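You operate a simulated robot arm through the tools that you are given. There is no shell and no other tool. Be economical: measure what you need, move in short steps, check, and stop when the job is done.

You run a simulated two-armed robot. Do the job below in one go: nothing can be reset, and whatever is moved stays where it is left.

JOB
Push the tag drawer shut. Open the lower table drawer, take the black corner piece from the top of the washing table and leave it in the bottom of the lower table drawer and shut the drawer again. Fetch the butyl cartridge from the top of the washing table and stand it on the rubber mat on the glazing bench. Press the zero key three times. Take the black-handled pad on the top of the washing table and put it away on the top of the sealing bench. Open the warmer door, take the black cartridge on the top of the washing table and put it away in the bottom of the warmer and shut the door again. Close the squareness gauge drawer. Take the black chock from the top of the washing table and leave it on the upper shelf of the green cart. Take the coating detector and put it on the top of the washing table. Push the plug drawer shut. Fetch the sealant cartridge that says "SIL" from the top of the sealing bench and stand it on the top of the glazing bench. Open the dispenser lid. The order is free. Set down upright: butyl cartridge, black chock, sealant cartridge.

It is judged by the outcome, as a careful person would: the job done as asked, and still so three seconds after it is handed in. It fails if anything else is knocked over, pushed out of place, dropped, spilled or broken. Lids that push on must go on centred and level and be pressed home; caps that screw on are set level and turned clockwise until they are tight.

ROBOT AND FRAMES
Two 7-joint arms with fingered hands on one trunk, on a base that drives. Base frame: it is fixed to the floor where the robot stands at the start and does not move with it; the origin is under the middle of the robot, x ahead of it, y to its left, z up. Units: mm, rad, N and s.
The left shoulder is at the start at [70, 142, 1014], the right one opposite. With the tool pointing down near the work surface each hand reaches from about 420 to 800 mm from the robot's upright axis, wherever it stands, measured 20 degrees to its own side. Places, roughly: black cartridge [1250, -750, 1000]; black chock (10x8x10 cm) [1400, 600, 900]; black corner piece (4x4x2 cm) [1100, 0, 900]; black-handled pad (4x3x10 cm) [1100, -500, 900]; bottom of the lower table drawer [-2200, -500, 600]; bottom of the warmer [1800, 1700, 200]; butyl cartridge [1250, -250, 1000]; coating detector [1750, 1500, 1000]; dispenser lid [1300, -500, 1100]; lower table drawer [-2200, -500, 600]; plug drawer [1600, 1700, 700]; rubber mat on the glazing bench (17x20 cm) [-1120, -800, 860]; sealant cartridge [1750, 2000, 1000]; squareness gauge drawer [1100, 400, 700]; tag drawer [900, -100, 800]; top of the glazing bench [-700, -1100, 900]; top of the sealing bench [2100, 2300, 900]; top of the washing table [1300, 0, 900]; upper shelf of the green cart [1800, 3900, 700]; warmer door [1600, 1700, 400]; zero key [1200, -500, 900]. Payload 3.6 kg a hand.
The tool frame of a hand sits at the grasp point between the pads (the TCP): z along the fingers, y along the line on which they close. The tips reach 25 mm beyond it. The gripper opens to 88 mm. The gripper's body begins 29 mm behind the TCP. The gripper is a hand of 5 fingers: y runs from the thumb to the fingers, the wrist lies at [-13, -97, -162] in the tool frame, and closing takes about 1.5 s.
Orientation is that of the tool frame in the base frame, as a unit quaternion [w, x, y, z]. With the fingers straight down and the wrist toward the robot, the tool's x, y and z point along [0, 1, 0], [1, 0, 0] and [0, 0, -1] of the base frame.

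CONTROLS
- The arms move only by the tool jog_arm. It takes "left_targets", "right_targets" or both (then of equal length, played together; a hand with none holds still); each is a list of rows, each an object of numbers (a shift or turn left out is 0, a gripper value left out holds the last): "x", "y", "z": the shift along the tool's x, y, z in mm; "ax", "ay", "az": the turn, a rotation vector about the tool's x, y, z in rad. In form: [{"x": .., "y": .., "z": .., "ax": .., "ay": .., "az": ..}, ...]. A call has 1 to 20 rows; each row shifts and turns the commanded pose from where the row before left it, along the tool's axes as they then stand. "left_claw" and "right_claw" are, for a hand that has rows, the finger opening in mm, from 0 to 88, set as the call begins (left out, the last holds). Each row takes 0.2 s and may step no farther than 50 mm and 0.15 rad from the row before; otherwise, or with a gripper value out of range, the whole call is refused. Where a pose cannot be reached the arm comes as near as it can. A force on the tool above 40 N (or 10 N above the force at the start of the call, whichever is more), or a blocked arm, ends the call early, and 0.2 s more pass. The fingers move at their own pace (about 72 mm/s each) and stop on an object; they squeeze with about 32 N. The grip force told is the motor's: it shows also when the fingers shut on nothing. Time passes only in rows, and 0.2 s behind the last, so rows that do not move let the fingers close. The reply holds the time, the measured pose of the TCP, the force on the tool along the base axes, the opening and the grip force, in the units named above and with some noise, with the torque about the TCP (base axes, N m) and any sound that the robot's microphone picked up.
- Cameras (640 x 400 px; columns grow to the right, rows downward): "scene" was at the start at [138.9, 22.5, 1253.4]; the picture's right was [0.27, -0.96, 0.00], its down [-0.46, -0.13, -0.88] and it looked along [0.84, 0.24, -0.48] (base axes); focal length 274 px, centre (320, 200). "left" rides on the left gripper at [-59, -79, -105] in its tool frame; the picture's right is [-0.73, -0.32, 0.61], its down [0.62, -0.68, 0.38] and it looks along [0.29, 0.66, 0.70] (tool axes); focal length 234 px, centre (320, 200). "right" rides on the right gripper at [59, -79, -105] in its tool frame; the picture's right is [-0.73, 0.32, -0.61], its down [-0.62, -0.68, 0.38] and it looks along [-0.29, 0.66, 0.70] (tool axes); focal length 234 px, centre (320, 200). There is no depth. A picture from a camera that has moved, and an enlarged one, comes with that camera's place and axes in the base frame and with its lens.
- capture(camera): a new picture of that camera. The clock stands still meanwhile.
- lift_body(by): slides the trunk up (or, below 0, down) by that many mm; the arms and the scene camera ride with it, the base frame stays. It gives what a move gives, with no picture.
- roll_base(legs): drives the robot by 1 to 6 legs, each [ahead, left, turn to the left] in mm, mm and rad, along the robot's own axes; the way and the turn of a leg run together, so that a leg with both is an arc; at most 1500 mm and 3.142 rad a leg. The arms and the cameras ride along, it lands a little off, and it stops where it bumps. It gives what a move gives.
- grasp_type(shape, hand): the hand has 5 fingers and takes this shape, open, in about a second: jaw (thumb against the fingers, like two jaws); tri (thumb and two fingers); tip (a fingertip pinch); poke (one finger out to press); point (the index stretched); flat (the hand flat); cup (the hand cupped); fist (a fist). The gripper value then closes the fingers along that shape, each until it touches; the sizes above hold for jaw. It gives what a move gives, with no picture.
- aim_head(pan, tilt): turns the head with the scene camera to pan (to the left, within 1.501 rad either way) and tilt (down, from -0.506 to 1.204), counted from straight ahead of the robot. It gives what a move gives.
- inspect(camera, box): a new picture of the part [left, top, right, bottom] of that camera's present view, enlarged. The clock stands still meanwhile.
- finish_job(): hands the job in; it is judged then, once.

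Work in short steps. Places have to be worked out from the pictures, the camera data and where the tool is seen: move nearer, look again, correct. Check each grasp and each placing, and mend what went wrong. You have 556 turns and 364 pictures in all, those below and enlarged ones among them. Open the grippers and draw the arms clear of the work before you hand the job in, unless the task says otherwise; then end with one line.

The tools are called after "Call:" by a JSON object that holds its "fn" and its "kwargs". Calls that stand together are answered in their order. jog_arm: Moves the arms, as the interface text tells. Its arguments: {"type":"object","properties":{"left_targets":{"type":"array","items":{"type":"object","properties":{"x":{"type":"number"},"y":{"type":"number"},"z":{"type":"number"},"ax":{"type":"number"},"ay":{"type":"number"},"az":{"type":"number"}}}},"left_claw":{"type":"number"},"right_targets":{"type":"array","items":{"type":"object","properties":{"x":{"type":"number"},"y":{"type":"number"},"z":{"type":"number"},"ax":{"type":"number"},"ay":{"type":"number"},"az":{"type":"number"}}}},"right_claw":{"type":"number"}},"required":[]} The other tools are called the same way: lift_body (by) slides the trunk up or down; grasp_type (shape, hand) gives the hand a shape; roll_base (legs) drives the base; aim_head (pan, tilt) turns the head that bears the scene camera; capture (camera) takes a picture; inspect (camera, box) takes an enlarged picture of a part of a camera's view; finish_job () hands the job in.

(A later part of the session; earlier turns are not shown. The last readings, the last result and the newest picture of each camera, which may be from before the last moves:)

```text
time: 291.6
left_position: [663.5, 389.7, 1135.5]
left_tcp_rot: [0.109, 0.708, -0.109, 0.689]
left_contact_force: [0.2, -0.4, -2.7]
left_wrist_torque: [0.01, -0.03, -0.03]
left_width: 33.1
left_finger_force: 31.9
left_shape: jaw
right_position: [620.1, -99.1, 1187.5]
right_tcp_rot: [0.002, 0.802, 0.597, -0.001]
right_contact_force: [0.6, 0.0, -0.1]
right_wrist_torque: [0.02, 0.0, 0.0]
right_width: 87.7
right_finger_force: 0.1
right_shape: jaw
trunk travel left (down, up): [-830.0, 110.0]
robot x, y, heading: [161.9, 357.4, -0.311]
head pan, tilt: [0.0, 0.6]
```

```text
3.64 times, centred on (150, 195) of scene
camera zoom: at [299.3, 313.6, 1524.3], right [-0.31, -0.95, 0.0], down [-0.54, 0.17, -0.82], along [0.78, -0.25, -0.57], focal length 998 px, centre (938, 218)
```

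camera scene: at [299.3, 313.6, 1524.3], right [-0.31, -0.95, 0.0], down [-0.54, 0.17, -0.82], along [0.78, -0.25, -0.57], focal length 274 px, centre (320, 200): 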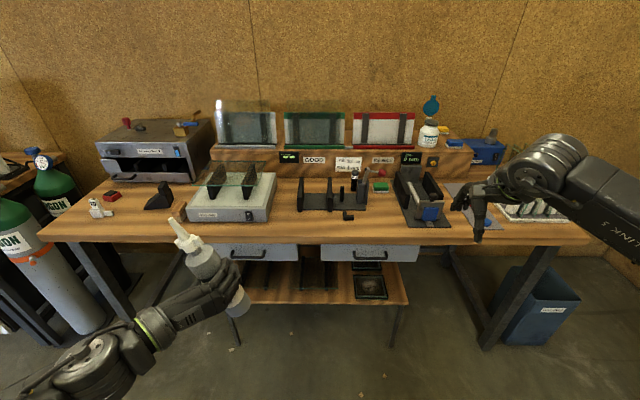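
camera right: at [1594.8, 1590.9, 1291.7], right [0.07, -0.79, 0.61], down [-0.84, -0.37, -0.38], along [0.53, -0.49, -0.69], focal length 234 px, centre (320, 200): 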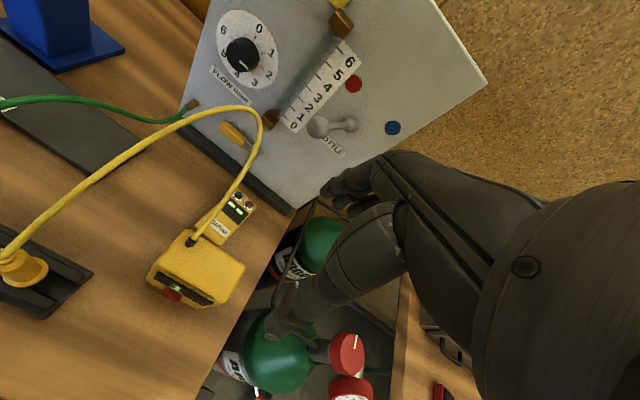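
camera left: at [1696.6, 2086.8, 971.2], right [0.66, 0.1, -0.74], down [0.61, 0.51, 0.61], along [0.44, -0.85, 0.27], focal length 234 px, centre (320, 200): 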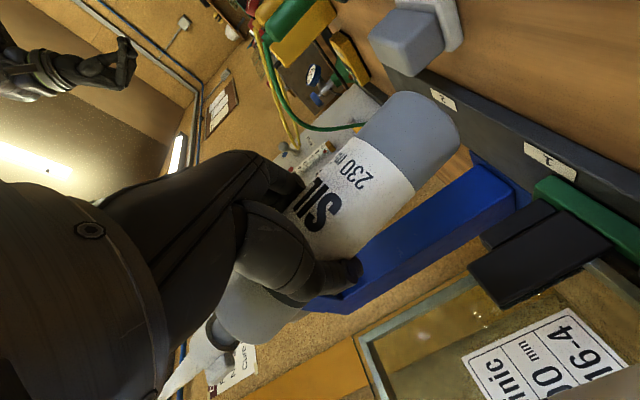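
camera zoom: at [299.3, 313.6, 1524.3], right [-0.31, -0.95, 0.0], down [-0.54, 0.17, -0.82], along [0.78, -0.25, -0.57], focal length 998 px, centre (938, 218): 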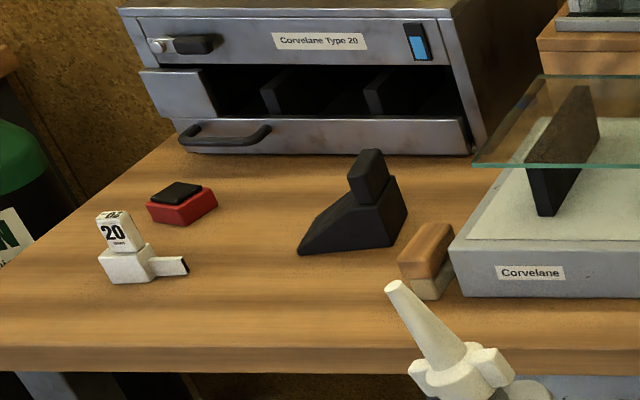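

The butyl cartridge stands near (1266,−160), ~95 mm tall, just behind-left of the lever clamp. I raise the trunk and left hand for safety and drive up.

Call:
{"fn": "lift_body", "kwargs": {"by": 90}}

Call:
{"fn": "jog_arm", "kwargs": {"left_targets": [{"x": 30}, {"x": 30}, {}, {}], "right_targets": [{"az": 0.13}, {"az": 0.13}, {"az": 0.13}, {"az": 0.11}]}}

Call:
{"fn": "roll_base", "kwargs": {"legs": [[440, 0, 0]]}}

Call:
{"fn": "capture", "kwargs": {"camera": "scene"}}

Call:
{"fn": "capture", "kwargs": {"camera": "right"}}

```text
time: 292.8
left_position: [663.0, 389.4, 1224.5]
left_tcp_rot: [0.109, 0.708, -0.108, 0.689]
left_contact_force: [0.4, 0.0, -3.1]
left_wrist_torque: [0.0, -0.01, 0.04]
left_width: 33.1
left_finger_force: 31.6
left_shape: jaw
right_position: [620.4, -98.8, 1277.4]
right_tcp_rot: [0.002, 0.802, 0.597, -0.001]
right_contact_force: [-0.1, -0.4, -0.1]
right_wrist_torque: [-0.01, 0.03, -0.01]
right_width: 87.6
right_finger_force: 0.0
right_shape: jaw
trunk travel left (down, up): [-920.0, 20.0]
robot x, y, heading: [167.1, 357.8, -0.317]
head pan, tilt: [0.0, 0.6]
```

```text
time: 293.8
left_position: [663.8, 388.0, 1282.9]
left_tcp_rot: [0.109, 0.708, -0.109, 0.689]
left_contact_force: [0.0, 0.0, -3.6]
left_wrist_torque: [0.03, -0.01, 0.02]
left_width: 32.8
left_finger_force: 31.6
left_shape: jaw
right_position: [619.2, -98.6, 1277.1]
right_tcp_rot: [0.002, 0.925, 0.38, -0.001]
right_contact_force: [0.0, 0.7, -0.3]
right_wrist_torque: [0.03, 0.01, -0.01]
right_width: 88.0
right_finger_force: 0.0
right_shape: jaw
trunk travel left (down, up): [-920.0, 20.0]
robot x, y, heading: [167.6, 354.1, -0.309]
head pan, tilt: [0.0, 0.6]
```

```text
time: 296.5
left_position: [1083.6, 253.1, 1284.7]
left_tcp_rot: [0.11, 0.707, -0.109, 0.69]
left_contact_force: [0.1, -0.8, -2.5]
left_wrist_torque: [-0.02, -0.04, 0.01]
left_width: 33.0
left_finger_force: 32.2
left_shape: jaw
right_position: [1040.4, -232.8, 1278.6]
right_tcp_rot: [0.003, 0.924, 0.382, 0.0]
right_contact_force: [-0.5, 0.4, 0.7]
right_wrist_torque: [0.0, -0.01, 0.0]
right_width: 87.5
right_finger_force: 0.0
right_shape: jaw
trunk travel left (down, up): [-920.0, 20.0]
robot x, y, heading: [587.0, 220.4, -0.311]
head pan, tilt: [0.0, 0.6]
```

```text
168 pictures are left
camera scene: at [719.1, 179.0, 1614.6], right [-0.31, -0.95, 0.0], down [-0.54, 0.17, -0.83], along [0.79, -0.25, -0.56], focal length 274 px, centre (320, 200)
```

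scene: 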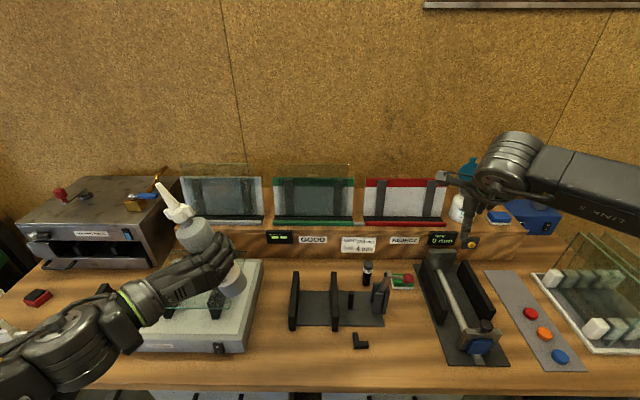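

```text
167 pictures are left
camera right: at [1028.6, -135.5, 1382.8], right [-0.29, -0.74, 0.61], down [-0.92, 0.04, -0.39], along [0.26, -0.67, -0.69], focal length 234 px, centre (320, 200)
```

right: 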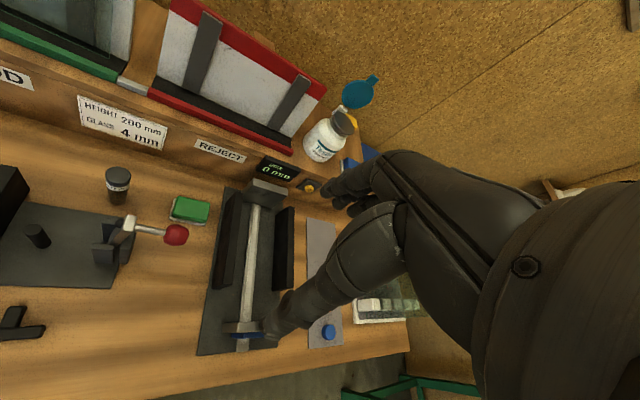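

Butyl at (1256,-152). I drive 45 mm closer and move the right hand over it.

Call:
{"fn": "roll_base", "kwargs": {"legs": [[45, 0, 0]]}}

Call:
{"fn": "jog_arm", "kwargs": {"right_targets": [{"x": 40, "y": 10, "z": 20}, {"x": 40, "y": 10, "z": 20}, {"x": 40, "y": 10, "z": 20}, {"x": 35, "y": 10, "z": 30}, {"x": 15, "y": 10, "z": 30}]}}

Call:
{"fn": "capture", "kwargs": {"camera": "right"}}

```text
time: 297.4
left_position: [1118.7, 240.7, 1287.8]
left_tcp_rot: [0.109, 0.705, -0.109, 0.692]
left_contact_force: [-0.3, 0.6, -3.2]
left_wrist_torque: [0.04, -0.03, 0.0]
left_width: 33.0
left_finger_force: 32.4
left_shape: jaw
right_position: [1077.2, -244.7, 1281.9]
right_tcp_rot: [0.004, 0.925, 0.381, 0.001]
right_contact_force: [-0.9, 0.5, 1.3]
right_wrist_torque: [-0.01, -0.04, -0.02]
right_width: 87.6
right_finger_force: 0.0
right_shape: jaw
trunk travel left (down, up): [-920.0, 20.0]
robot x, y, heading: [629.7, 207.5, -0.313]
head pan, tilt: [0.0, 0.6]
```

```text
time: 298.6
left_position: [1128.2, 239.7, 1283.8]
left_tcp_rot: [0.109, 0.709, -0.109, 0.688]
left_contact_force: [0.2, -0.3, -3.3]
left_wrist_torque: [-0.01, -0.04, 0.0]
left_width: 31.7
left_finger_force: 31.8
left_shape: jaw
right_position: [1242.7, -162.2, 1156.9]
right_tcp_rot: [0.004, 0.925, 0.381, 0.0]
right_contact_force: [-0.6, -1.0, 0.5]
right_wrist_torque: [0.02, 0.01, 0.01]
right_width: 87.8
right_finger_force: 0.0
right_shape: jaw
trunk travel left (down, up): [-920.0, 20.0]
robot x, y, heading: [628.0, 205.0, -0.311]
head pan, tilt: [0.0, 0.6]
```

```text
166 pictures are left
camera right: at [1230.6, -64.9, 1261.8], right [-0.29, -0.74, 0.61], down [-0.92, 0.04, -0.38], along [0.26, -0.67, -0.69], focal length 234 px, centre (320, 200)
```

right: 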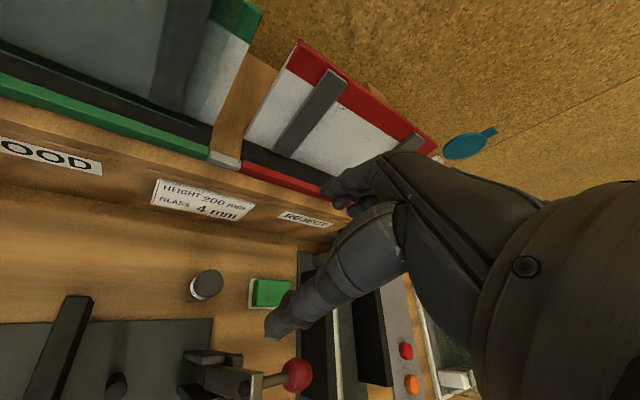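

I shift 13 mm and descend to z≈1030.

Call:
{"fn": "jog_arm", "kwargs": {"right_targets": [{"x": 13, "y": -2, "z": 30}, {"z": 35}, {"z": 35}, {"z": 25}]}}

Call:
{"fn": "capture", "kwargs": {"camera": "right"}}

Call:
{"fn": "inspect", "kwargs": {"camera": "scene", "box": [280, 200, 480, 340]}}

```text
time: 299.6
left_position: [1128.5, 239.6, 1283.0]
left_tcp_rot: [0.11, 0.708, -0.109, 0.689]
left_contact_force: [-0.7, 1.1, -2.4]
left_wrist_torque: [-0.03, 0.0, 0.0]
left_width: 31.8
left_finger_force: 31.9
left_shape: jaw
right_position: [1250.8, -152.8, 1031.5]
right_tcp_rot: [0.002, 0.925, 0.381, -0.002]
right_contact_force: [-0.3, -0.4, -0.2]
right_wrist_torque: [0.03, 0.03, 0.03]
right_width: 87.9
right_finger_force: 0.1
right_shape: jaw
trunk travel left (down, up): [-920.0, 20.0]
robot x, y, heading: [632.7, 211.2, -0.308]
head pan, tilt: [0.0, 0.6]
```

```text
165 pictures are left
camera right: at [1238.6, -55.8, 1135.6], right [-0.29, -0.74, 0.61], down [-0.92, 0.04, -0.38], along [0.26, -0.67, -0.69], focal length 234 px, centre (320, 200)
```

right: 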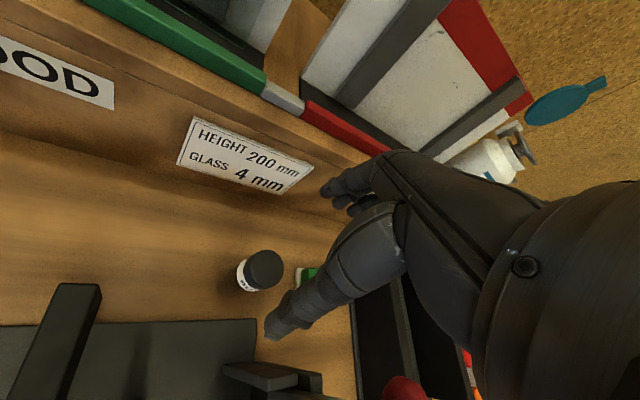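

```text
2.86 times, centred on (380, 270) of scene
camera zoom: at [765.2, 164.9, 1614.3], right [-0.31, -0.95, 0.0], down [-0.54, 0.17, -0.82], along [0.79, -0.25, -0.57], focal length 784 px, centre (149, 0)
```

zoom: 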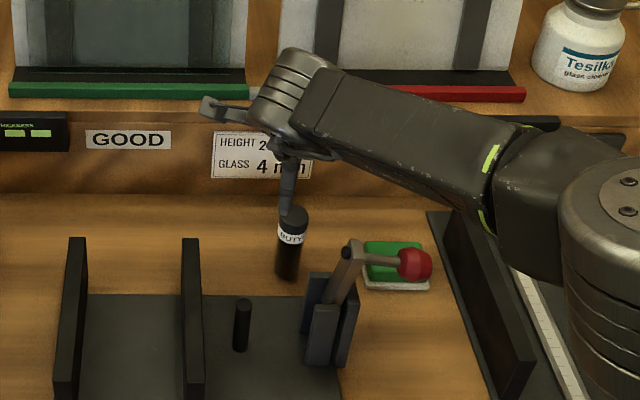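

Centred. The lever stays clear to the right. I descend to ~955 and check.

Call:
{"fn": "jog_arm", "kwargs": {"right_targets": [{"x": 2, "y": 3, "z": 25}, {"z": 25}, {"z": 25}]}}

Call:
{"fn": "capture", "kwargs": {"camera": "right"}}

Call:
{"fn": "inspect", "kwargs": {"camera": "scene", "box": [300, 210, 440, 320]}}

```text
time: 300.4
left_position: [1127.6, 239.1, 1284.4]
left_tcp_rot: [0.109, 0.708, -0.11, 0.689]
left_contact_force: [0.8, 0.3, -2.8]
left_wrist_torque: [0.0, 0.01, 0.0]
left_width: 31.6
left_finger_force: 32.4
left_shape: jaw
right_position: [1241.0, -155.3, 957.9]
right_tcp_rot: [0.002, 0.924, 0.381, 0.0]
right_contact_force: [0.4, -0.3, -0.8]
right_wrist_torque: [-0.02, 0.0, -0.01]
right_width: 87.8
right_finger_force: 0.0
right_shape: jaw
right hand out of reach, approached as far as the arm can: row 3
trunk travel left (down, up): [-920.0, 20.0]
robot x, y, heading: [633.2, 208.8, -0.308]
head pan, tilt: [0.0, 0.6]
```

```text
163 pictures are left
camera right: at [1229.4, -58.0, 1061.8], right [-0.29, -0.74, 0.61], down [-0.92, 0.04, -0.38], along [0.26, -0.67, -0.69], focal length 234 px, centre (320, 200)
```

right: 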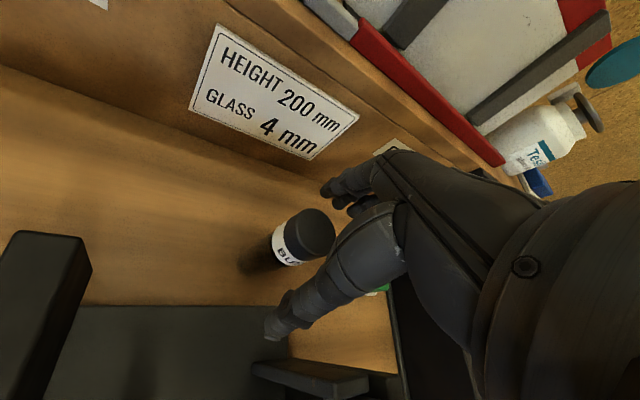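

```text
3.64 times, centred on (370, 265) of scene
camera zoom: at [763.9, 164.0, 1614.4], right [-0.31, -0.95, 0.0], down [-0.54, 0.17, -0.82], along [0.79, -0.25, -0.57], focal length 998 px, centre (138, -36)
```

zoom: 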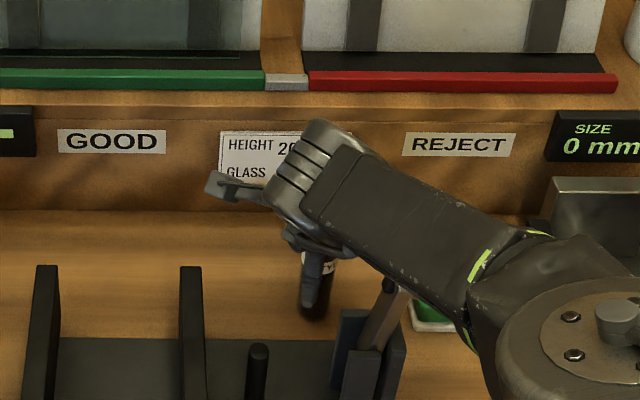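

Slightly short of reach. I nudge the base 12 mm forward and 6 mm left, then lower by the trunk.

Call:
{"fn": "roll_base", "kwargs": {"legs": [[12, 6, 0]]}}

Call:
{"fn": "lift_body", "kwargs": {"by": -18}}

Call:
{"fn": "capture", "kwargs": {"camera": "right"}}

Call:
{"fn": "capture", "kwargs": {"camera": "left"}}

```text
time: 301.2
left_position: [1137.0, 239.7, 1285.0]
left_tcp_rot: [0.108, 0.706, -0.11, 0.691]
left_contact_force: [-0.2, -0.4, -2.9]
left_wrist_torque: [0.02, -0.03, 0.03]
left_width: 31.5
left_finger_force: 31.8
left_shape: jaw
right_position: [1251.2, -153.4, 959.0]
right_tcp_rot: [0.003, 0.925, 0.381, 0.001]
right_contact_force: [-0.4, 0.0, 0.4]
right_wrist_torque: [0.03, -0.04, -0.01]
right_width: 87.5
right_finger_force: 0.1
right_shape: jaw
trunk travel left (down, up): [-920.0, 20.0]
robot x, y, heading: [642.4, 209.0, -0.308]
head pan, tilt: [0.0, 0.6]
```

```text
time: 301.8
left_position: [1138.2, 240.5, 1266.4]
left_tcp_rot: [0.109, 0.707, -0.11, 0.69]
left_contact_force: [0.6, 0.0, -2.3]
left_wrist_torque: [0.0, -0.01, 0.03]
left_width: 31.6
left_finger_force: 31.6
left_shape: jaw
right_position: [1254.3, -152.8, 939.8]
right_tcp_rot: [0.002, 0.925, 0.381, 0.0]
right_contact_force: [0.3, 0.6, 0.4]
right_wrist_torque: [-0.03, -0.01, 0.01]
right_width: 87.8
right_finger_force: 0.0
right_shape: jaw
trunk travel left (down, up): [-902.0, 38.0]
robot x, y, heading: [647.6, 209.4, -0.316]
head pan, tilt: [0.0, 0.6]
```

```text
161 pictures are left
camera right: at [1242.1, -55.9, 1044.5], right [-0.29, -0.74, 0.61], down [-0.92, 0.04, -0.39], along [0.26, -0.67, -0.69], focal length 234 px, centre (320, 200)
```

right: 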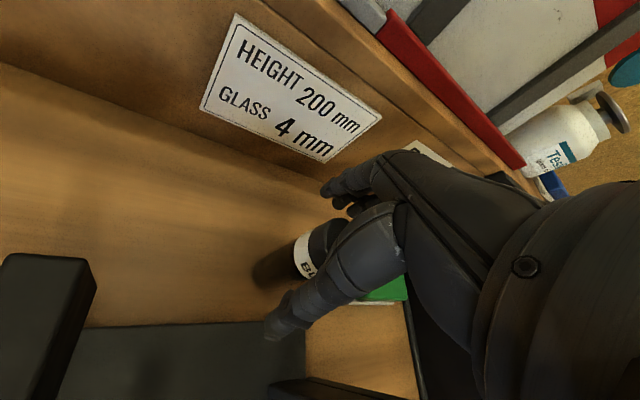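

```text
160 pictures are left
camera left: at [1062.8, 348.1, 1208.7], right [0.66, 0.13, -0.74], down [0.59, 0.53, 0.61], along [0.47, -0.84, 0.27], focal length 234 px, centre (320, 200)
```

left: 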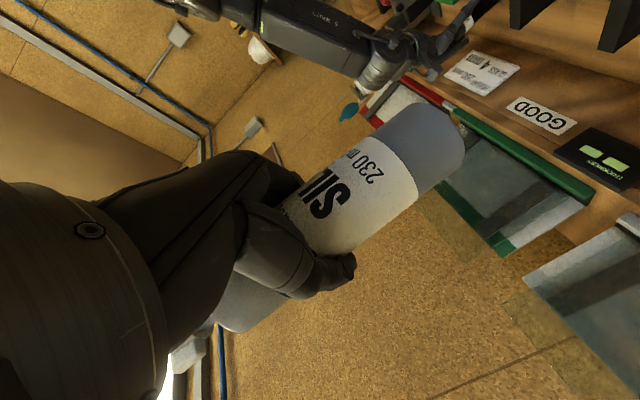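

Butyl is between thumb and fingers; SIL still secure. I lower 8 mm and close.

Call:
{"fn": "lift_body", "kwargs": {"by": -9}}

Call:
{"fn": "jog_arm", "kwargs": {"right_targets": [{}, {}, {}, {}, {}, {}, {}], "right_claw": 0}}

Call:
{"fn": "capture", "kwargs": {"camera": "right"}}

```text
time: 302.4
left_position: [1140.7, 241.1, 1257.3]
left_tcp_rot: [0.109, 0.708, -0.11, 0.689]
left_contact_force: [0.1, 0.1, -2.7]
left_wrist_torque: [-0.02, 0.01, 0.03]
left_width: 31.8
left_finger_force: 31.9
left_shape: jaw
right_position: [1255.0, -153.1, 929.5]
right_tcp_rot: [0.002, 0.925, 0.381, -0.001]
right_contact_force: [-0.1, -0.2, -0.2]
right_wrist_torque: [0.0, -0.01, 0.0]
right_width: 87.8
right_finger_force: 0.2
right_shape: jaw
trunk travel left (down, up): [-893.0, 47.0]
robot x, y, heading: [644.9, 210.8, -0.312]
head pan, tilt: [0.0, 0.6]
```

```text
time: 304.0
left_position: [1142.2, 241.5, 1256.8]
left_tcp_rot: [0.109, 0.708, -0.109, 0.689]
left_contact_force: [-0.6, -0.1, -3.5]
left_wrist_torque: [0.02, -0.02, 0.0]
left_width: 31.8
left_finger_force: 31.9
left_shape: jaw
right_position: [1255.9, -153.4, 931.4]
right_tcp_rot: [0.002, 0.924, 0.381, 0.0]
right_contact_force: [-0.7, -1.0, 0.9]
right_wrist_torque: [0.03, -0.01, 0.03]
right_width: 20.8
right_finger_force: 32.4
right_shape: jaw
trunk travel left (down, up): [-893.0, 47.0]
robot x, y, heading: [647.4, 212.8, -0.312]
head pan, tilt: [0.0, 0.6]
```

```text
159 pictures are left
camera right: at [1243.2, -55.7, 1034.9], right [-0.29, -0.74, 0.61], down [-0.92, 0.04, -0.38], along [0.26, -0.67, -0.69], focal length 234 px, centre (320, 200)
```

right: 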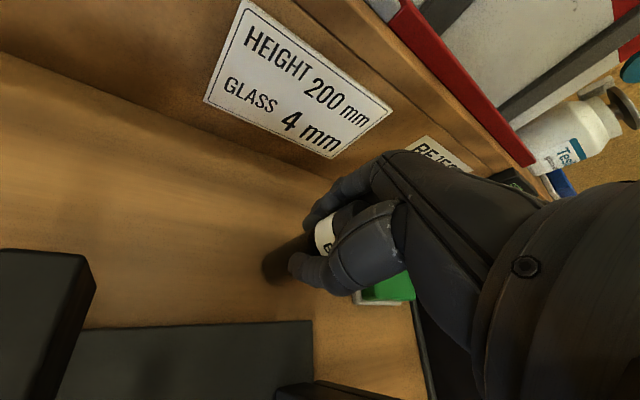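

Gripped at 21 mm. I lift it straight up by the arm.

Call:
{"fn": "jog_arm", "kwargs": {"right_targets": [{"z": -20}, {"z": -40}, {"z": -40}, {"z": -40}]}}

Call:
{"fn": "capture", "kwargs": {"camera": "right"}}

```text
time: 305.0
left_position: [1140.3, 241.1, 1257.0]
left_tcp_rot: [0.11, 0.708, -0.11, 0.689]
left_contact_force: [0.0, 0.0, -3.0]
left_wrist_torque: [0.03, -0.01, -0.02]
left_width: 31.7
left_finger_force: 31.8
left_shape: jaw
right_position: [1256.1, -152.0, 1071.9]
right_tcp_rot: [0.002, 0.924, 0.381, -0.001]
right_contact_force: [-0.7, -0.5, -0.7]
right_wrist_torque: [-0.01, -0.01, -0.01]
right_width: 20.9
right_finger_force: 32.2
right_shape: jaw
trunk travel left (down, up): [-893.0, 47.0]
robot x, y, heading: [643.3, 209.2, -0.309]
head pan, tilt: [0.0, 0.6]
```

```text
158 pictures are left
camera right: at [1244.2, -55.3, 1175.7], right [-0.29, -0.74, 0.61], down [-0.92, 0.04, -0.38], along [0.26, -0.67, -0.69], focal length 234 px, centre (320, 200)
```

right: 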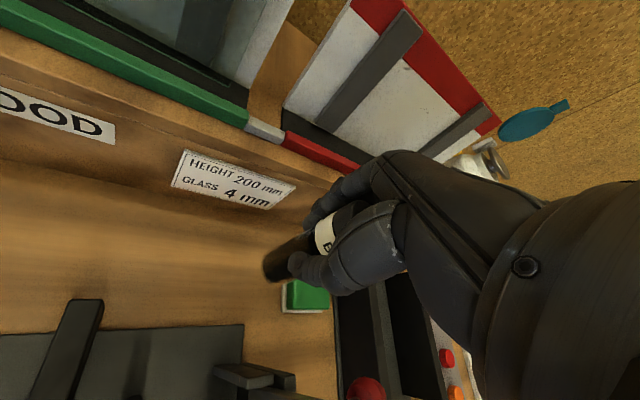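

Butyl is held upright. I raise it more, back away, and turn right to face the glazing bench.

Call:
{"fn": "jog_arm", "kwargs": {"right_targets": [{"z": -40}, {"z": -40}]}}

Call:
{"fn": "roll_base", "kwargs": {"legs": [[-500, 0, 0], [-200, 0, -0.75], [0, 0, -0.75]]}}

Call:
{"fn": "aim_head", "kwargs": {"pan": 0.0, "tilt": 0.5}}

Call:
{"fn": "capture", "kwargs": {"camera": "scene"}}

```text
time: 305.6
left_position: [1140.0, 242.1, 1256.5]
left_tcp_rot: [0.109, 0.707, -0.11, 0.69]
left_contact_force: [0.3, 0.5, -2.6]
left_wrist_torque: [-0.01, -0.03, 0.0]
left_width: 31.7
left_finger_force: 32.0
left_shape: jaw
right_position: [1255.0, -151.7, 1151.5]
right_tcp_rot: [0.002, 0.925, 0.381, -0.001]
right_contact_force: [1.4, 0.1, -0.3]
right_wrist_torque: [0.0, 0.01, -0.02]
right_width: 20.4
right_finger_force: 31.9
right_shape: jaw
trunk travel left (down, up): [-893.0, 47.0]
robot x, y, heading: [644.3, 212.7, -0.315]
head pan, tilt: [0.0, 0.6]
```

```text
time: 312.5
left_position: [81.0, -6.0, 1255.6]
left_tcp_rot: [-0.548, -0.444, 0.562, -0.432]
left_contact_force: [-0.8, 0.1, -2.2]
left_wrist_torque: [0.0, 0.02, 0.01]
left_width: 31.4
left_finger_force: 32.0
left_shape: jaw
right_position: [-301.1, -150.5, 1150.1]
right_tcp_rot: [0.002, 0.937, -0.349, -0.003]
right_contact_force: [0.1, 0.4, -0.2]
right_wrist_torque: [0.02, 0.02, 0.02]
right_width: 20.5
right_finger_force: 32.1
right_shape: jaw
trunk travel left (down, up): [-893.0, 47.0]
robot x, y, heading: [11.4, 490.3, -1.805]
head pan, tilt: [0.0, 0.6]
```

```text
time: 313.2
left_position: [81.6, -4.4, 1256.3]
left_tcp_rot: [-0.548, -0.445, 0.561, -0.432]
left_contact_force: [-0.1, 0.8, -3.7]
left_wrist_torque: [0.02, 0.0, -0.01]
left_width: 31.3
left_finger_force: 32.0
left_shape: jaw
right_position: [-300.6, -149.6, 1149.3]
right_tcp_rot: [0.002, 0.937, -0.349, -0.002]
right_contact_force: [0.1, 0.5, -0.6]
right_wrist_torque: [-0.02, -0.03, 0.04]
right_width: 20.3
right_finger_force: 31.3
right_shape: jaw
trunk travel left (down, up): [-893.0, 47.0]
robot x, y, heading: [12.2, 486.3, -1.805]
head pan, tilt: [0.0, 0.499]
```

```text
157 pictures are left
camera scene: at [-18.6, 348.1, 1596.4], right [-0.97, 0.23, 0.0], down [0.11, 0.47, -0.88], along [-0.2, -0.85, -0.48], focal length 274 px, centre (320, 200)
```

scene: 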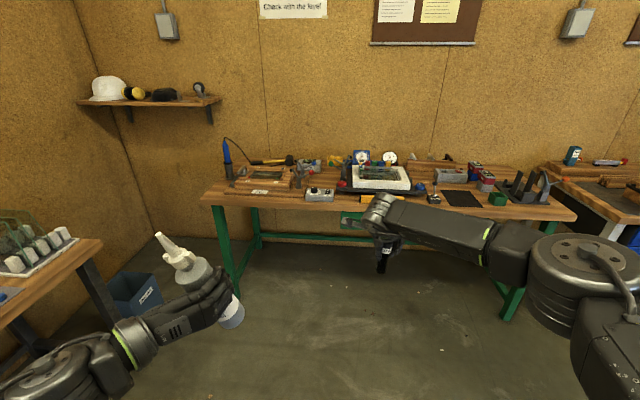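

The glazing bench is ahead, the black rubber mat at about (−1136,−814). I zoom in.

Call:
{"fn": "inspect", "kwargs": {"camera": "scene", "box": [200, 130, 400, 230]}}

Call:
{"fn": "inspect", "kwargs": {"camera": "scene", "box": [390, 130, 590, 230]}}

```text
3.20 times, centred on (300, 180) of scene
camera zoom: at [-18.6, 348.1, 1596.4], right [-0.97, 0.23, 0.0], down [0.11, 0.47, -0.88], along [-0.2, -0.85, -0.48], focal length 878 px, centre (384, 264)
```

zoom: 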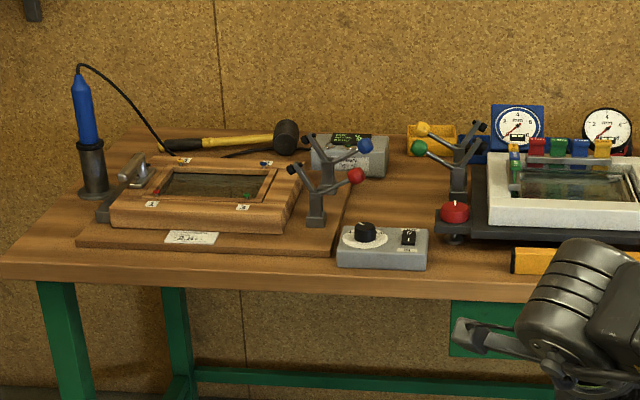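

```text
3.20 times, centred on (490, 180) of scene
camera zoom: at [-18.6, 348.1, 1596.4], right [-0.97, 0.23, 0.0], down [0.11, 0.47, -0.88], along [-0.2, -0.85, -0.48], focal length 878 px, centre (-224, 264)
```

zoom: 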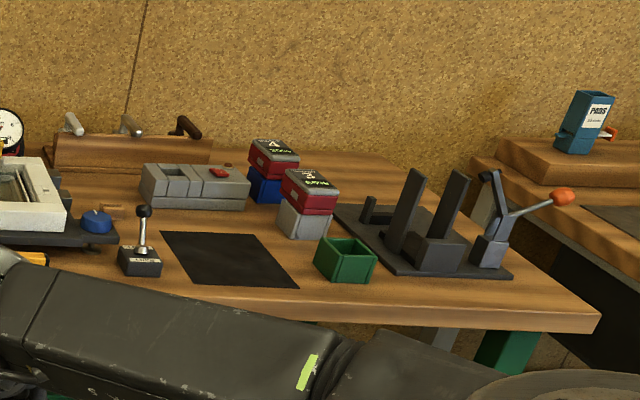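

The mat is free. I turn to square up with this bench and drive up to the mat.

Call:
{"fn": "roll_base", "kwargs": {"legs": [[0, 0, -0.124], [600, -420, 0]]}}

Call:
{"fn": "aim_head", "kwargs": {"pan": -0.1, "tilt": 0.65}}

Call:
{"fn": "capture", "kwargs": {"camera": "scene"}}

```text
time: 317.8
left_position: [-596.0, -422.7, 1257.0]
left_tcp_rot: [-0.579, -0.402, 0.592, -0.39]
left_contact_force: [0.3, -0.3, -3.0]
left_wrist_torque: [-0.04, 0.0, -0.02]
left_width: 31.4
left_finger_force: 32.3
left_shape: jaw
right_position: [-995.5, -509.2, 1151.9]
right_tcp_rot: [0.001, 0.91, -0.415, -0.003]
right_contact_force: [0.8, 0.0, -1.0]
right_wrist_torque: [-0.01, 0.01, 0.01]
right_width: 20.4
right_finger_force: 31.9
right_shape: jaw
trunk travel left (down, up): [-893.0, 47.0]
robot x, y, heading: [-591.8, 74.5, -1.95]
head pan, tilt: [0.0, 0.499]
```

```text
time: 318.5
left_position: [-597.1, -423.3, 1255.3]
left_tcp_rot: [-0.578, -0.402, 0.592, -0.391]
left_contact_force: [0.7, -0.3, -3.2]
left_wrist_torque: [0.01, 0.03, -0.01]
left_width: 31.3
left_finger_force: 31.6
left_shape: jaw
right_position: [-995.5, -509.5, 1151.8]
right_tcp_rot: [0.001, 0.909, -0.416, -0.003]
right_contact_force: [-0.3, 0.0, -0.5]
right_wrist_torque: [-0.03, 0.01, -0.02]
right_width: 20.5
right_finger_force: 31.7
right_shape: jaw
trunk travel left (down, up): [-893.0, 47.0]
robot x, y, heading: [-593.2, 73.2, -1.956]
head pan, tilt: [-0.099, 0.649]
```

```text
154 pictures are left
camera scene: at [-649.9, -50.8, 1583.1], right [-0.89, 0.46, 0.0], down [0.28, 0.54, -0.8], along [-0.37, -0.71, -0.6], focal length 274 px, centre (320, 200)
```

scene: 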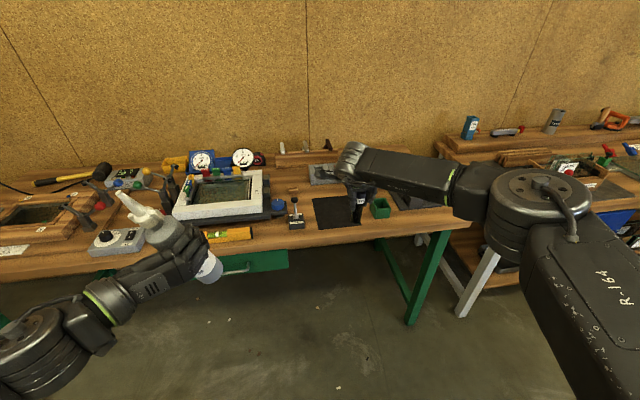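

The mat centre is near (−1125,−803). I drive 290 mm forward so the right hand comes over it.

Call:
{"fn": "roll_base", "kwargs": {"legs": [[300, 0, 0]]}}

Call:
{"fn": "capture", "kwargs": {"camera": "right"}}

Call:
{"fn": "capture", "kwargs": {"camera": "scene"}}

```text
time: 320.5
left_position: [-706.1, -696.9, 1258.3]
left_tcp_rot: [-0.579, -0.402, 0.592, -0.39]
left_contact_force: [-0.4, -0.1, -2.7]
left_wrist_torque: [-0.03, -0.03, -0.01]
left_width: 31.4
left_finger_force: 31.6
left_shape: jaw
right_position: [-1107.1, -785.0, 1151.5]
right_tcp_rot: [0.002, 0.909, -0.416, -0.002]
right_contact_force: [-0.7, 0.7, -0.4]
right_wrist_torque: [0.05, 0.01, 0.03]
right_width: 20.2
right_finger_force: 32.2
right_shape: jaw
trunk travel left (down, up): [-893.0, 47.0]
robot x, y, heading: [-703.0, -200.1, -1.947]
head pan, tilt: [-0.099, 0.649]
```

```text
153 pictures are left
camera right: at [-1005.5, -777.6, 1255.9], right [-0.72, 0.34, 0.61], down [0.11, 0.92, -0.39], along [-0.69, -0.21, -0.69], focal length 234 px, centre (320, 200)
```

right: 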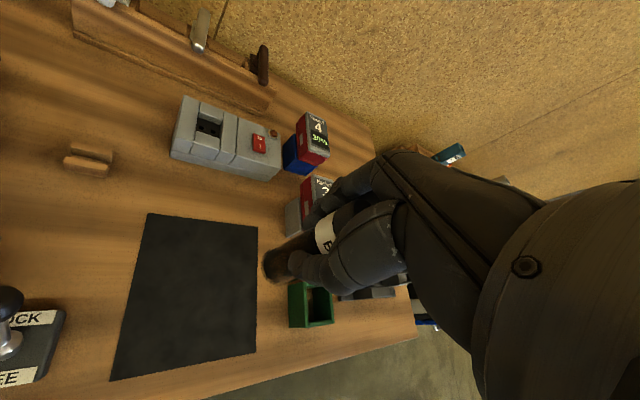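

```text
152 pictures are left
camera scene: at [-759.6, -324.8, 1583.3], right [-0.89, 0.46, 0.0], down [0.28, 0.54, -0.8], along [-0.37, -0.71, -0.6], focal length 274 px, centre (320, 200)
```

scene: 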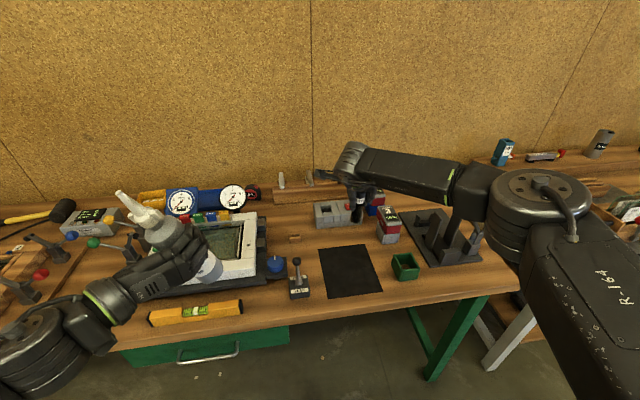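

The hand is right over the mat's centre. I lower the butyl cartridge.

Call:
{"fn": "jog_arm", "kwargs": {"right_targets": [{"z": 40}, {"z": 40}, {"z": 40}, {"z": 40}, {"z": 40}]}}

Call:
{"fn": "capture", "kwargs": {"camera": "right"}}

```text
time: 321.7
left_position: [-707.2, -700.2, 1257.2]
left_tcp_rot: [-0.578, -0.403, 0.593, -0.389]
left_contact_force: [0.8, 0.7, -2.2]
left_wrist_torque: [0.0, -0.01, 0.01]
left_width: 31.5
left_finger_force: 32.2
left_shape: jaw
right_position: [-1107.6, -786.6, 949.7]
right_tcp_rot: [0.001, 0.909, -0.417, -0.003]
right_contact_force: [0.5, -0.8, -0.9]
right_wrist_torque: [-0.02, -0.01, -0.02]
right_width: 20.2
right_finger_force: 32.2
right_shape: jaw
trunk travel left (down, up): [-893.0, 47.0]
robot x, y, heading: [-703.4, -196.2, -1.955]
head pan, tilt: [-0.099, 0.649]
```

```text
151 pictures are left
camera right: at [-1007.1, -778.6, 1053.6], right [-0.72, 0.34, 0.61], down [0.11, 0.92, -0.38], along [-0.69, -0.21, -0.69], focal length 234 px, centre (320, 200)
```

right: 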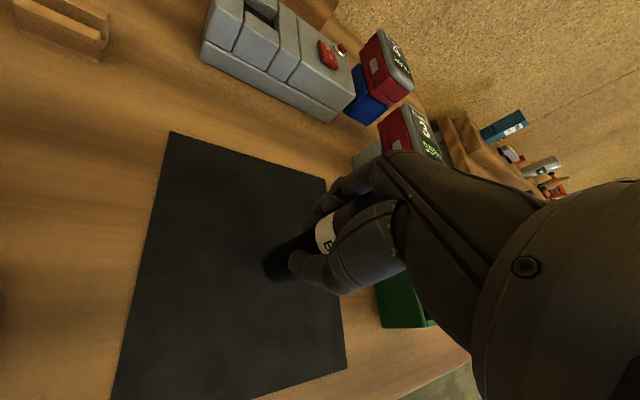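

Call:
{"fn": "jog_arm", "kwargs": {"right_targets": [{"z": 6}, {"z": 4}]}}

Call:
{"fn": "jog_arm", "kwargs": {"right_targets": [{"z": 3}, {"z": 3}]}}

Call:
{"fn": "jog_arm", "kwargs": {"right_targets": [{"z": 2}, {"z": 2}]}}

```text
time: 322.3
left_position: [-706.7, -698.9, 1256.0]
left_tcp_rot: [-0.579, -0.402, 0.592, -0.39]
left_contact_force: [0.1, 0.4, -3.4]
left_wrist_torque: [-0.01, -0.01, -0.01]
left_width: 31.4
left_finger_force: 32.1
left_shape: jaw
right_position: [-1108.2, -785.6, 938.9]
right_tcp_rot: [0.002, 0.909, -0.416, -0.002]
right_contact_force: [0.2, 0.3, -0.1]
right_wrist_torque: [-0.02, -0.02, -0.03]
right_width: 20.2
right_finger_force: 32.0
right_shape: jaw
trunk travel left (down, up): [-893.0, 47.0]
robot x, y, heading: [-701.1, -199.7, -1.949]
head pan, tilt: [-0.099, 0.649]
```

```text
time: 322.9
left_position: [-707.4, -699.5, 1256.5]
left_tcp_rot: [-0.578, -0.402, 0.593, -0.391]
left_contact_force: [-0.5, -0.7, -3.7]
left_wrist_torque: [-0.05, -0.01, -0.02]
left_width: 31.3
left_finger_force: 32.3
left_shape: jaw
right_position: [-1107.8, -786.3, 933.0]
right_tcp_rot: [0.001, 0.909, -0.416, -0.002]
right_contact_force: [-0.6, 0.0, -1.3]
right_wrist_torque: [0.01, -0.02, 0.0]
right_width: 20.4
right_finger_force: 31.5
right_shape: jaw
trunk travel left (down, up): [-893.0, 47.0]
robot x, y, heading: [-702.5, -199.7, -1.952]
head pan, tilt: [-0.099, 0.649]
```

```text
time: 323.5
left_position: [-707.0, -698.7, 1256.3]
left_tcp_rot: [-0.578, -0.403, 0.592, -0.39]
left_contact_force: [-0.4, -0.4, -3.6]
left_wrist_torque: [-0.03, -0.03, -0.02]
left_width: 31.4
left_finger_force: 32.2
left_shape: jaw
right_position: [-1107.4, -785.9, 931.6]
right_tcp_rot: [0.0, 0.91, -0.416, -0.002]
right_contact_force: [-0.2, 0.6, -0.7]
right_wrist_torque: [0.04, -0.03, -0.02]
right_width: 20.5
right_finger_force: 32.0
right_shape: jaw
trunk travel left (down, up): [-893.0, 47.0]
robot x, y, heading: [-702.3, -204.7, -1.949]
head pan, tilt: [-0.099, 0.649]
```

Call:
{"fn": "jog_arm", "kwargs": {"right_targets": [{"z": 2}, {"z": 2}]}}

Call:
{"fn": "jog_arm", "kwargs": {"right_targets": [{"z": 2}, {"z": 2}]}}

Call:
{"fn": "capture", "kwargs": {"camera": "right"}}

```text
time: 324.1
left_position: [-703.8, -698.5, 1256.0]
left_tcp_rot: [-0.579, -0.403, 0.591, -0.39]
left_contact_force: [0.1, -0.1, -2.8]
left_wrist_torque: [-0.01, -0.01, 0.0]
left_width: 31.2
left_finger_force: 31.5
left_shape: jaw
right_position: [-1107.2, -785.2, 928.6]
right_tcp_rot: [0.003, 0.909, -0.416, -0.002]
right_contact_force: [0.2, -0.5, 10.1]
right_wrist_torque: [-0.06, 0.14, 0.02]
right_width: 20.4
right_finger_force: 31.5
right_shape: jaw
trunk travel left (down, up): [-893.0, 47.0]
robot x, y, heading: [-705.2, -197.1, -1.952]
head pan, tilt: [-0.099, 0.649]
```

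```text
time: 324.7
left_position: [-704.8, -697.3, 1257.4]
left_tcp_rot: [-0.58, -0.402, 0.592, -0.39]
left_contact_force: [-0.5, 0.5, -2.8]
left_wrist_torque: [0.02, 0.01, 0.0]
left_width: 31.5
left_finger_force: 31.9
left_shape: jaw
right_position: [-1105.1, -784.3, 929.0]
right_tcp_rot: [0.003, 0.909, -0.416, -0.003]
right_contact_force: [2.0, -2.5, 18.0]
right_wrist_torque: [-0.15, 0.17, 0.09]
right_width: 21.4
right_finger_force: 31.9
right_shape: jaw
right hand out of reach, approached as far as the arm can: row 2
trunk travel left (down, up): [-893.0, 47.0]
robot x, y, heading: [-700.7, -203.1, -1.946]
head pan, tilt: [-0.099, 0.649]
```

```text
150 pictures are left
camera right: at [-1004.9, -776.8, 1032.1], right [-0.71, 0.34, 0.61], down [0.11, 0.92, -0.39], along [-0.69, -0.21, -0.69], focal length 234 px, centre (320, 200)
```

right: 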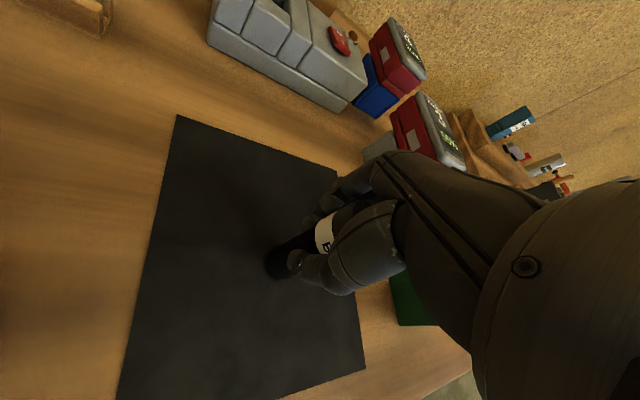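

Contact (18 N): the cartridge stands on the mat. I ease 2 mm and open.

Call:
{"fn": "jog_arm", "kwargs": {"right_targets": [{"z": -4}, {}]}}

Call:
{"fn": "jog_arm", "kwargs": {"right_targets": [{}, {}, {}, {}], "right_claw": 60}}

Call:
{"fn": "jog_arm", "kwargs": {"right_targets": [{"z": -20}, {"z": -40}, {"z": -40}, {"z": -40}, {"z": -40}]}}

Call:
{"fn": "capture", "kwargs": {"camera": "right"}}

Call:
{"fn": "capture", "kwargs": {"camera": "scene"}}

```text
time: 325.3
left_position: [-706.4, -697.7, 1255.0]
left_tcp_rot: [-0.579, -0.403, 0.592, -0.39]
left_contact_force: [-0.9, -1.2, -3.6]
left_wrist_torque: [-0.04, -0.02, -0.01]
left_width: 31.2
left_finger_force: 32.3
left_shape: jaw
right_position: [-1106.7, -783.0, 928.6]
right_tcp_rot: [0.002, 0.909, -0.417, -0.003]
right_contact_force: [0.0, -2.6, 4.8]
right_wrist_torque: [-0.15, 0.07, 0.03]
right_width: 21.0
right_finger_force: 32.2
right_shape: jaw
trunk travel left (down, up): [-893.0, 47.0]
robot x, y, heading: [-703.4, -203.0, -1.948]
head pan, tilt: [-0.099, 0.649]
```

```text
time: 326.3
left_position: [-706.2, -699.4, 1256.5]
left_tcp_rot: [-0.578, -0.403, 0.593, -0.39]
left_contact_force: [0.2, -0.5, -2.4]
left_wrist_torque: [-0.01, -0.02, 0.03]
left_width: 31.3
left_finger_force: 31.7
left_shape: jaw
right_position: [-1107.3, -785.4, 928.9]
right_tcp_rot: [0.001, 0.909, -0.416, -0.002]
right_contact_force: [0.4, -0.1, 0.1]
right_wrist_torque: [0.0, 0.01, -0.04]
right_width: 59.6
right_finger_force: 0.1
right_shape: jaw
trunk travel left (down, up): [-893.0, 47.0]
robot x, y, heading: [-702.3, -196.1, -1.951]
head pan, tilt: [-0.099, 0.649]
```

```text
time: 327.5
left_position: [-708.6, -698.3, 1255.5]
left_tcp_rot: [-0.579, -0.402, 0.592, -0.39]
left_contact_force: [-0.4, -0.1, -3.2]
left_wrist_torque: [-0.02, 0.01, 0.0]
left_width: 31.5
left_finger_force: 32.1
left_shape: jaw
right_position: [-1108.5, -783.8, 1111.2]
right_tcp_rot: [0.002, 0.909, -0.416, -0.001]
right_contact_force: [-0.2, -0.4, 0.0]
right_wrist_torque: [-0.03, 0.02, 0.02]
right_width: 59.8
right_finger_force: 0.0
right_shape: jaw
trunk travel left (down, up): [-893.0, 47.0]
robot x, y, heading: [-705.3, -203.6, -1.947]
head pan, tilt: [-0.099, 0.649]
```

```text
149 pictures are left
camera right: at [-1007.6, -776.7, 1214.8], right [-0.72, 0.34, 0.61], down [0.11, 0.92, -0.38], along [-0.69, -0.21, -0.69], focal length 234 px, centre (320, 200)
```

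right: 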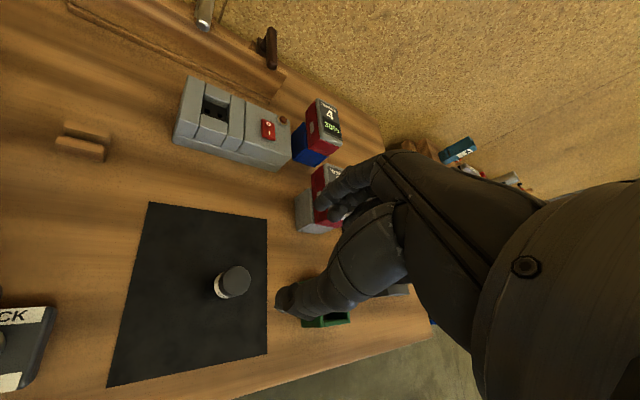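

```text
148 pictures are left
camera scene: at [-760.4, -326.1, 1583.1], right [-0.89, 0.46, 0.0], down [0.28, 0.54, -0.8], along [-0.37, -0.71, -0.6], focal length 274 px, centre (320, 200)
```

scene: 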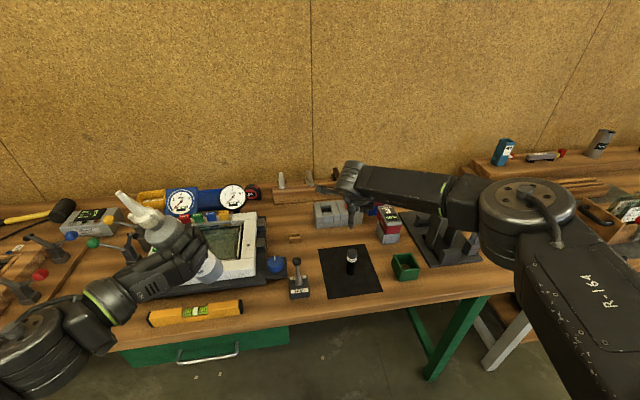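

Butyl stands upright at the mat's centre. For SIL I choose the free front strip right of the green box, about (−1393,−611). I tuck in the right hand and shift the base right 670 mm.

Call:
{"fn": "jog_arm", "kwargs": {"right_targets": [{"z": -30, "y": -30, "x": -16}, {"z": -30, "y": -30, "x": -16}, {"y": -35, "x": -20}, {"y": -36, "x": -20}]}}

Call:
{"fn": "roll_base", "kwargs": {"legs": [[0, -670, 0]]}}

Call:
{"fn": "aim_head", "kwargs": {"pan": 0.15, "tilt": 0.7}}

Call:
{"fn": "capture", "kwargs": {"camera": "scene"}}

```text
time: 328.5
left_position: [-707.8, -697.6, 1256.1]
left_tcp_rot: [-0.58, -0.402, 0.591, -0.391]
left_contact_force: [-0.5, 0.2, -3.1]
left_wrist_torque: [0.0, 0.0, -0.04]
left_width: 31.5
left_finger_force: 32.3
left_shape: jaw
right_position: [-1052.2, -640.3, 1170.2]
right_tcp_rot: [0.001, 0.909, -0.417, -0.002]
right_contact_force: [0.4, -0.2, 0.6]
right_wrist_torque: [-0.04, 0.0, -0.03]
right_width: 59.6
right_finger_force: 0.0
right_shape: jaw
trunk travel left (down, up): [-893.0, 47.0]
robot x, y, heading: [-701.1, -199.8, -1.956]
head pan, tilt: [-0.099, 0.649]
```

```text
time: 332.2
left_position: [-1329.1, -452.2, 1255.0]
left_tcp_rot: [-0.577, -0.406, 0.591, -0.392]
left_contact_force: [0.9, -0.1, -3.4]
left_wrist_torque: [-0.02, 0.03, 0.03]
left_width: 31.5
left_finger_force: 32.0
left_shape: jaw
right_position: [-1675.6, -396.5, 1169.4]
right_tcp_rot: [0.001, 0.911, -0.413, -0.003]
right_contact_force: [-0.1, -0.5, -0.2]
right_wrist_torque: [0.01, 0.01, 0.02]
right_width: 59.6
right_finger_force: 0.1
right_shape: jaw
trunk travel left (down, up): [-893.0, 47.0]
robot x, y, heading: [-1326.6, 46.7, -1.943]
head pan, tilt: [-0.099, 0.649]
```

```text
time: 333.0
left_position: [-1331.1, -451.1, 1256.6]
left_tcp_rot: [-0.577, -0.404, 0.591, -0.392]
left_contact_force: [0.1, 0.5, -2.7]
left_wrist_torque: [-0.01, -0.03, 0.0]
left_width: 31.5
left_finger_force: 32.0
left_shape: jaw
right_position: [-1676.3, -396.7, 1169.0]
right_tcp_rot: [0.001, 0.911, -0.413, -0.002]
right_contact_force: [-1.2, -0.8, 0.3]
right_wrist_torque: [-0.01, 0.02, -0.03]
right_width: 59.7
right_finger_force: 0.2
right_shape: jaw
trunk travel left (down, up): [-893.0, 47.0]
robot x, y, heading: [-1329.2, 48.0, -1.947]
head pan, tilt: [0.15, 0.7]
```

```text
147 pictures are left
camera scene: at [-1365.0, -84.4, 1578.8], right [-0.97, 0.22, 0.0], down [0.14, 0.63, -0.76], along [-0.17, -0.75, -0.64], focal length 274 px, centre (320, 200)
```

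scene: 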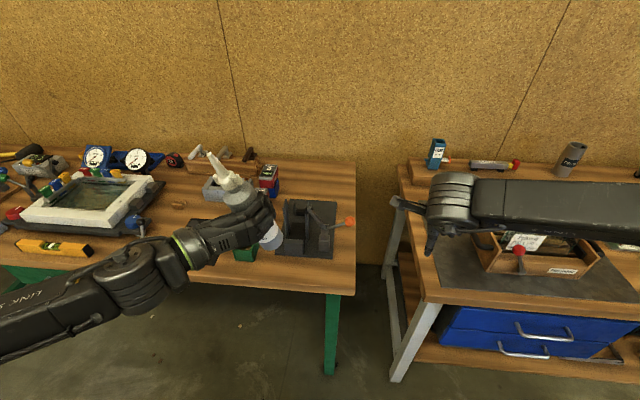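

That next table with two blue drawers holds the "lower table drawer". Now SIL: it leans ~0.37 rad in the grip. I counter-rotate and check.

Call:
{"fn": "jog_arm", "kwargs": {"left_targets": [{"az": 0.125, "z": 35}, {"az": 0.125, "z": 35}, {"az": 0.12, "z": 35}, {"z": 30}]}}

Call:
{"fn": "capture", "kwargs": {"camera": "scene"}}

Call:
{"fn": "capture", "kwargs": {"camera": "left"}}

```text
time: 334.0
left_position: [-1381.3, -577.7, 1251.3]
left_tcp_rot: [-0.494, -0.289, 0.657, -0.49]
left_contact_force: [0.4, -0.3, -3.1]
left_wrist_torque: [0.0, -0.01, -0.02]
left_width: 30.4
left_finger_force: 32.5
left_shape: jaw
right_position: [-1677.1, -398.4, 1168.9]
right_tcp_rot: [0.0, 0.91, -0.414, -0.002]
right_contact_force: [0.4, -0.4, -0.3]
right_wrist_torque: [-0.01, -0.03, -0.01]
right_width: 59.5
right_finger_force: 0.0
right_shape: jaw
trunk travel left (down, up): [-893.0, 47.0]
robot x, y, heading: [-1329.6, 45.8, -1.942]
head pan, tilt: [0.15, 0.7]
```

```text
146 pictures are left
camera scene: at [-1365.3, -86.2, 1578.6], right [-0.97, 0.22, 0.0], down [0.14, 0.63, -0.76], along [-0.17, -0.74, -0.65], focal length 274 px, centre (320, 200)
```

scene: 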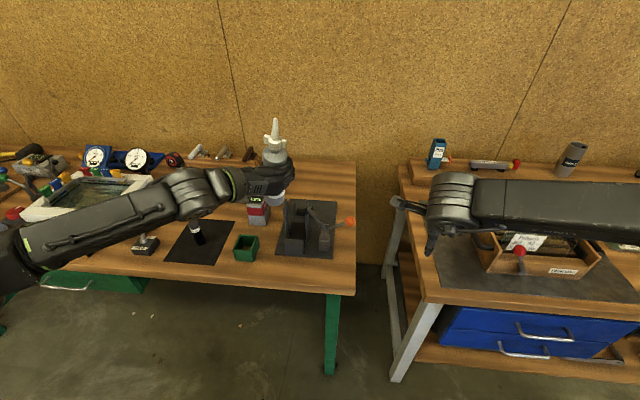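

```text
145 pictures are left
camera left: at [-1253.6, -514.4, 1227.2], right [0.31, -0.76, -0.58], down [0.23, -0.53, 0.82], along [-0.92, -0.39, 0.01], focal length 234 px, centre (320, 200)
```

left: 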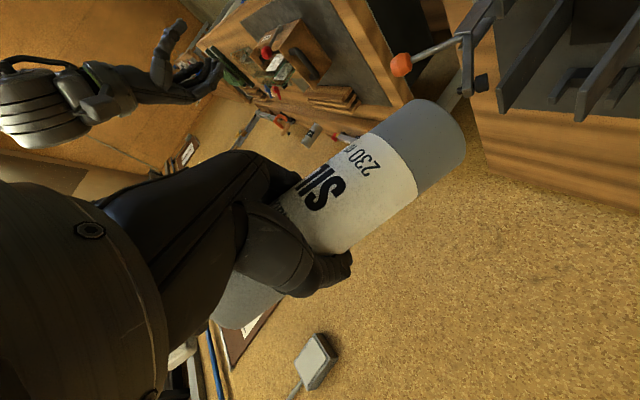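

Now nearly upright. I zoom in to measure the remaining lean.

Call:
{"fn": "inspect", "kwargs": {"camera": "scene", "box": [220, 100, 340, 220]}}

```text
3.33 times, centred on (280, 160) of scene
camera zoom: at [-1365.3, -86.2, 1578.6], right [-0.97, 0.22, 0.0], down [0.14, 0.63, -0.76], along [-0.17, -0.74, -0.65], focal length 915 px, centre (453, 333)
```

zoom: 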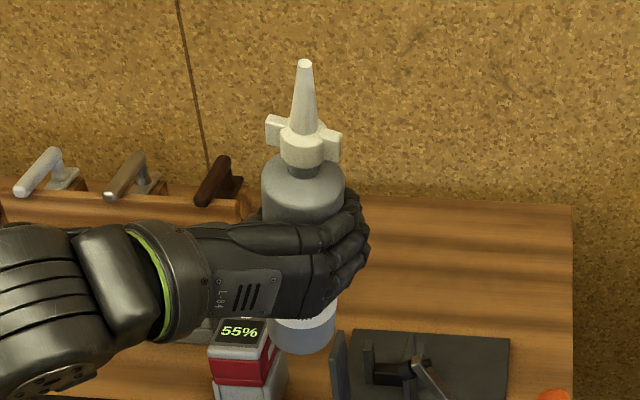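

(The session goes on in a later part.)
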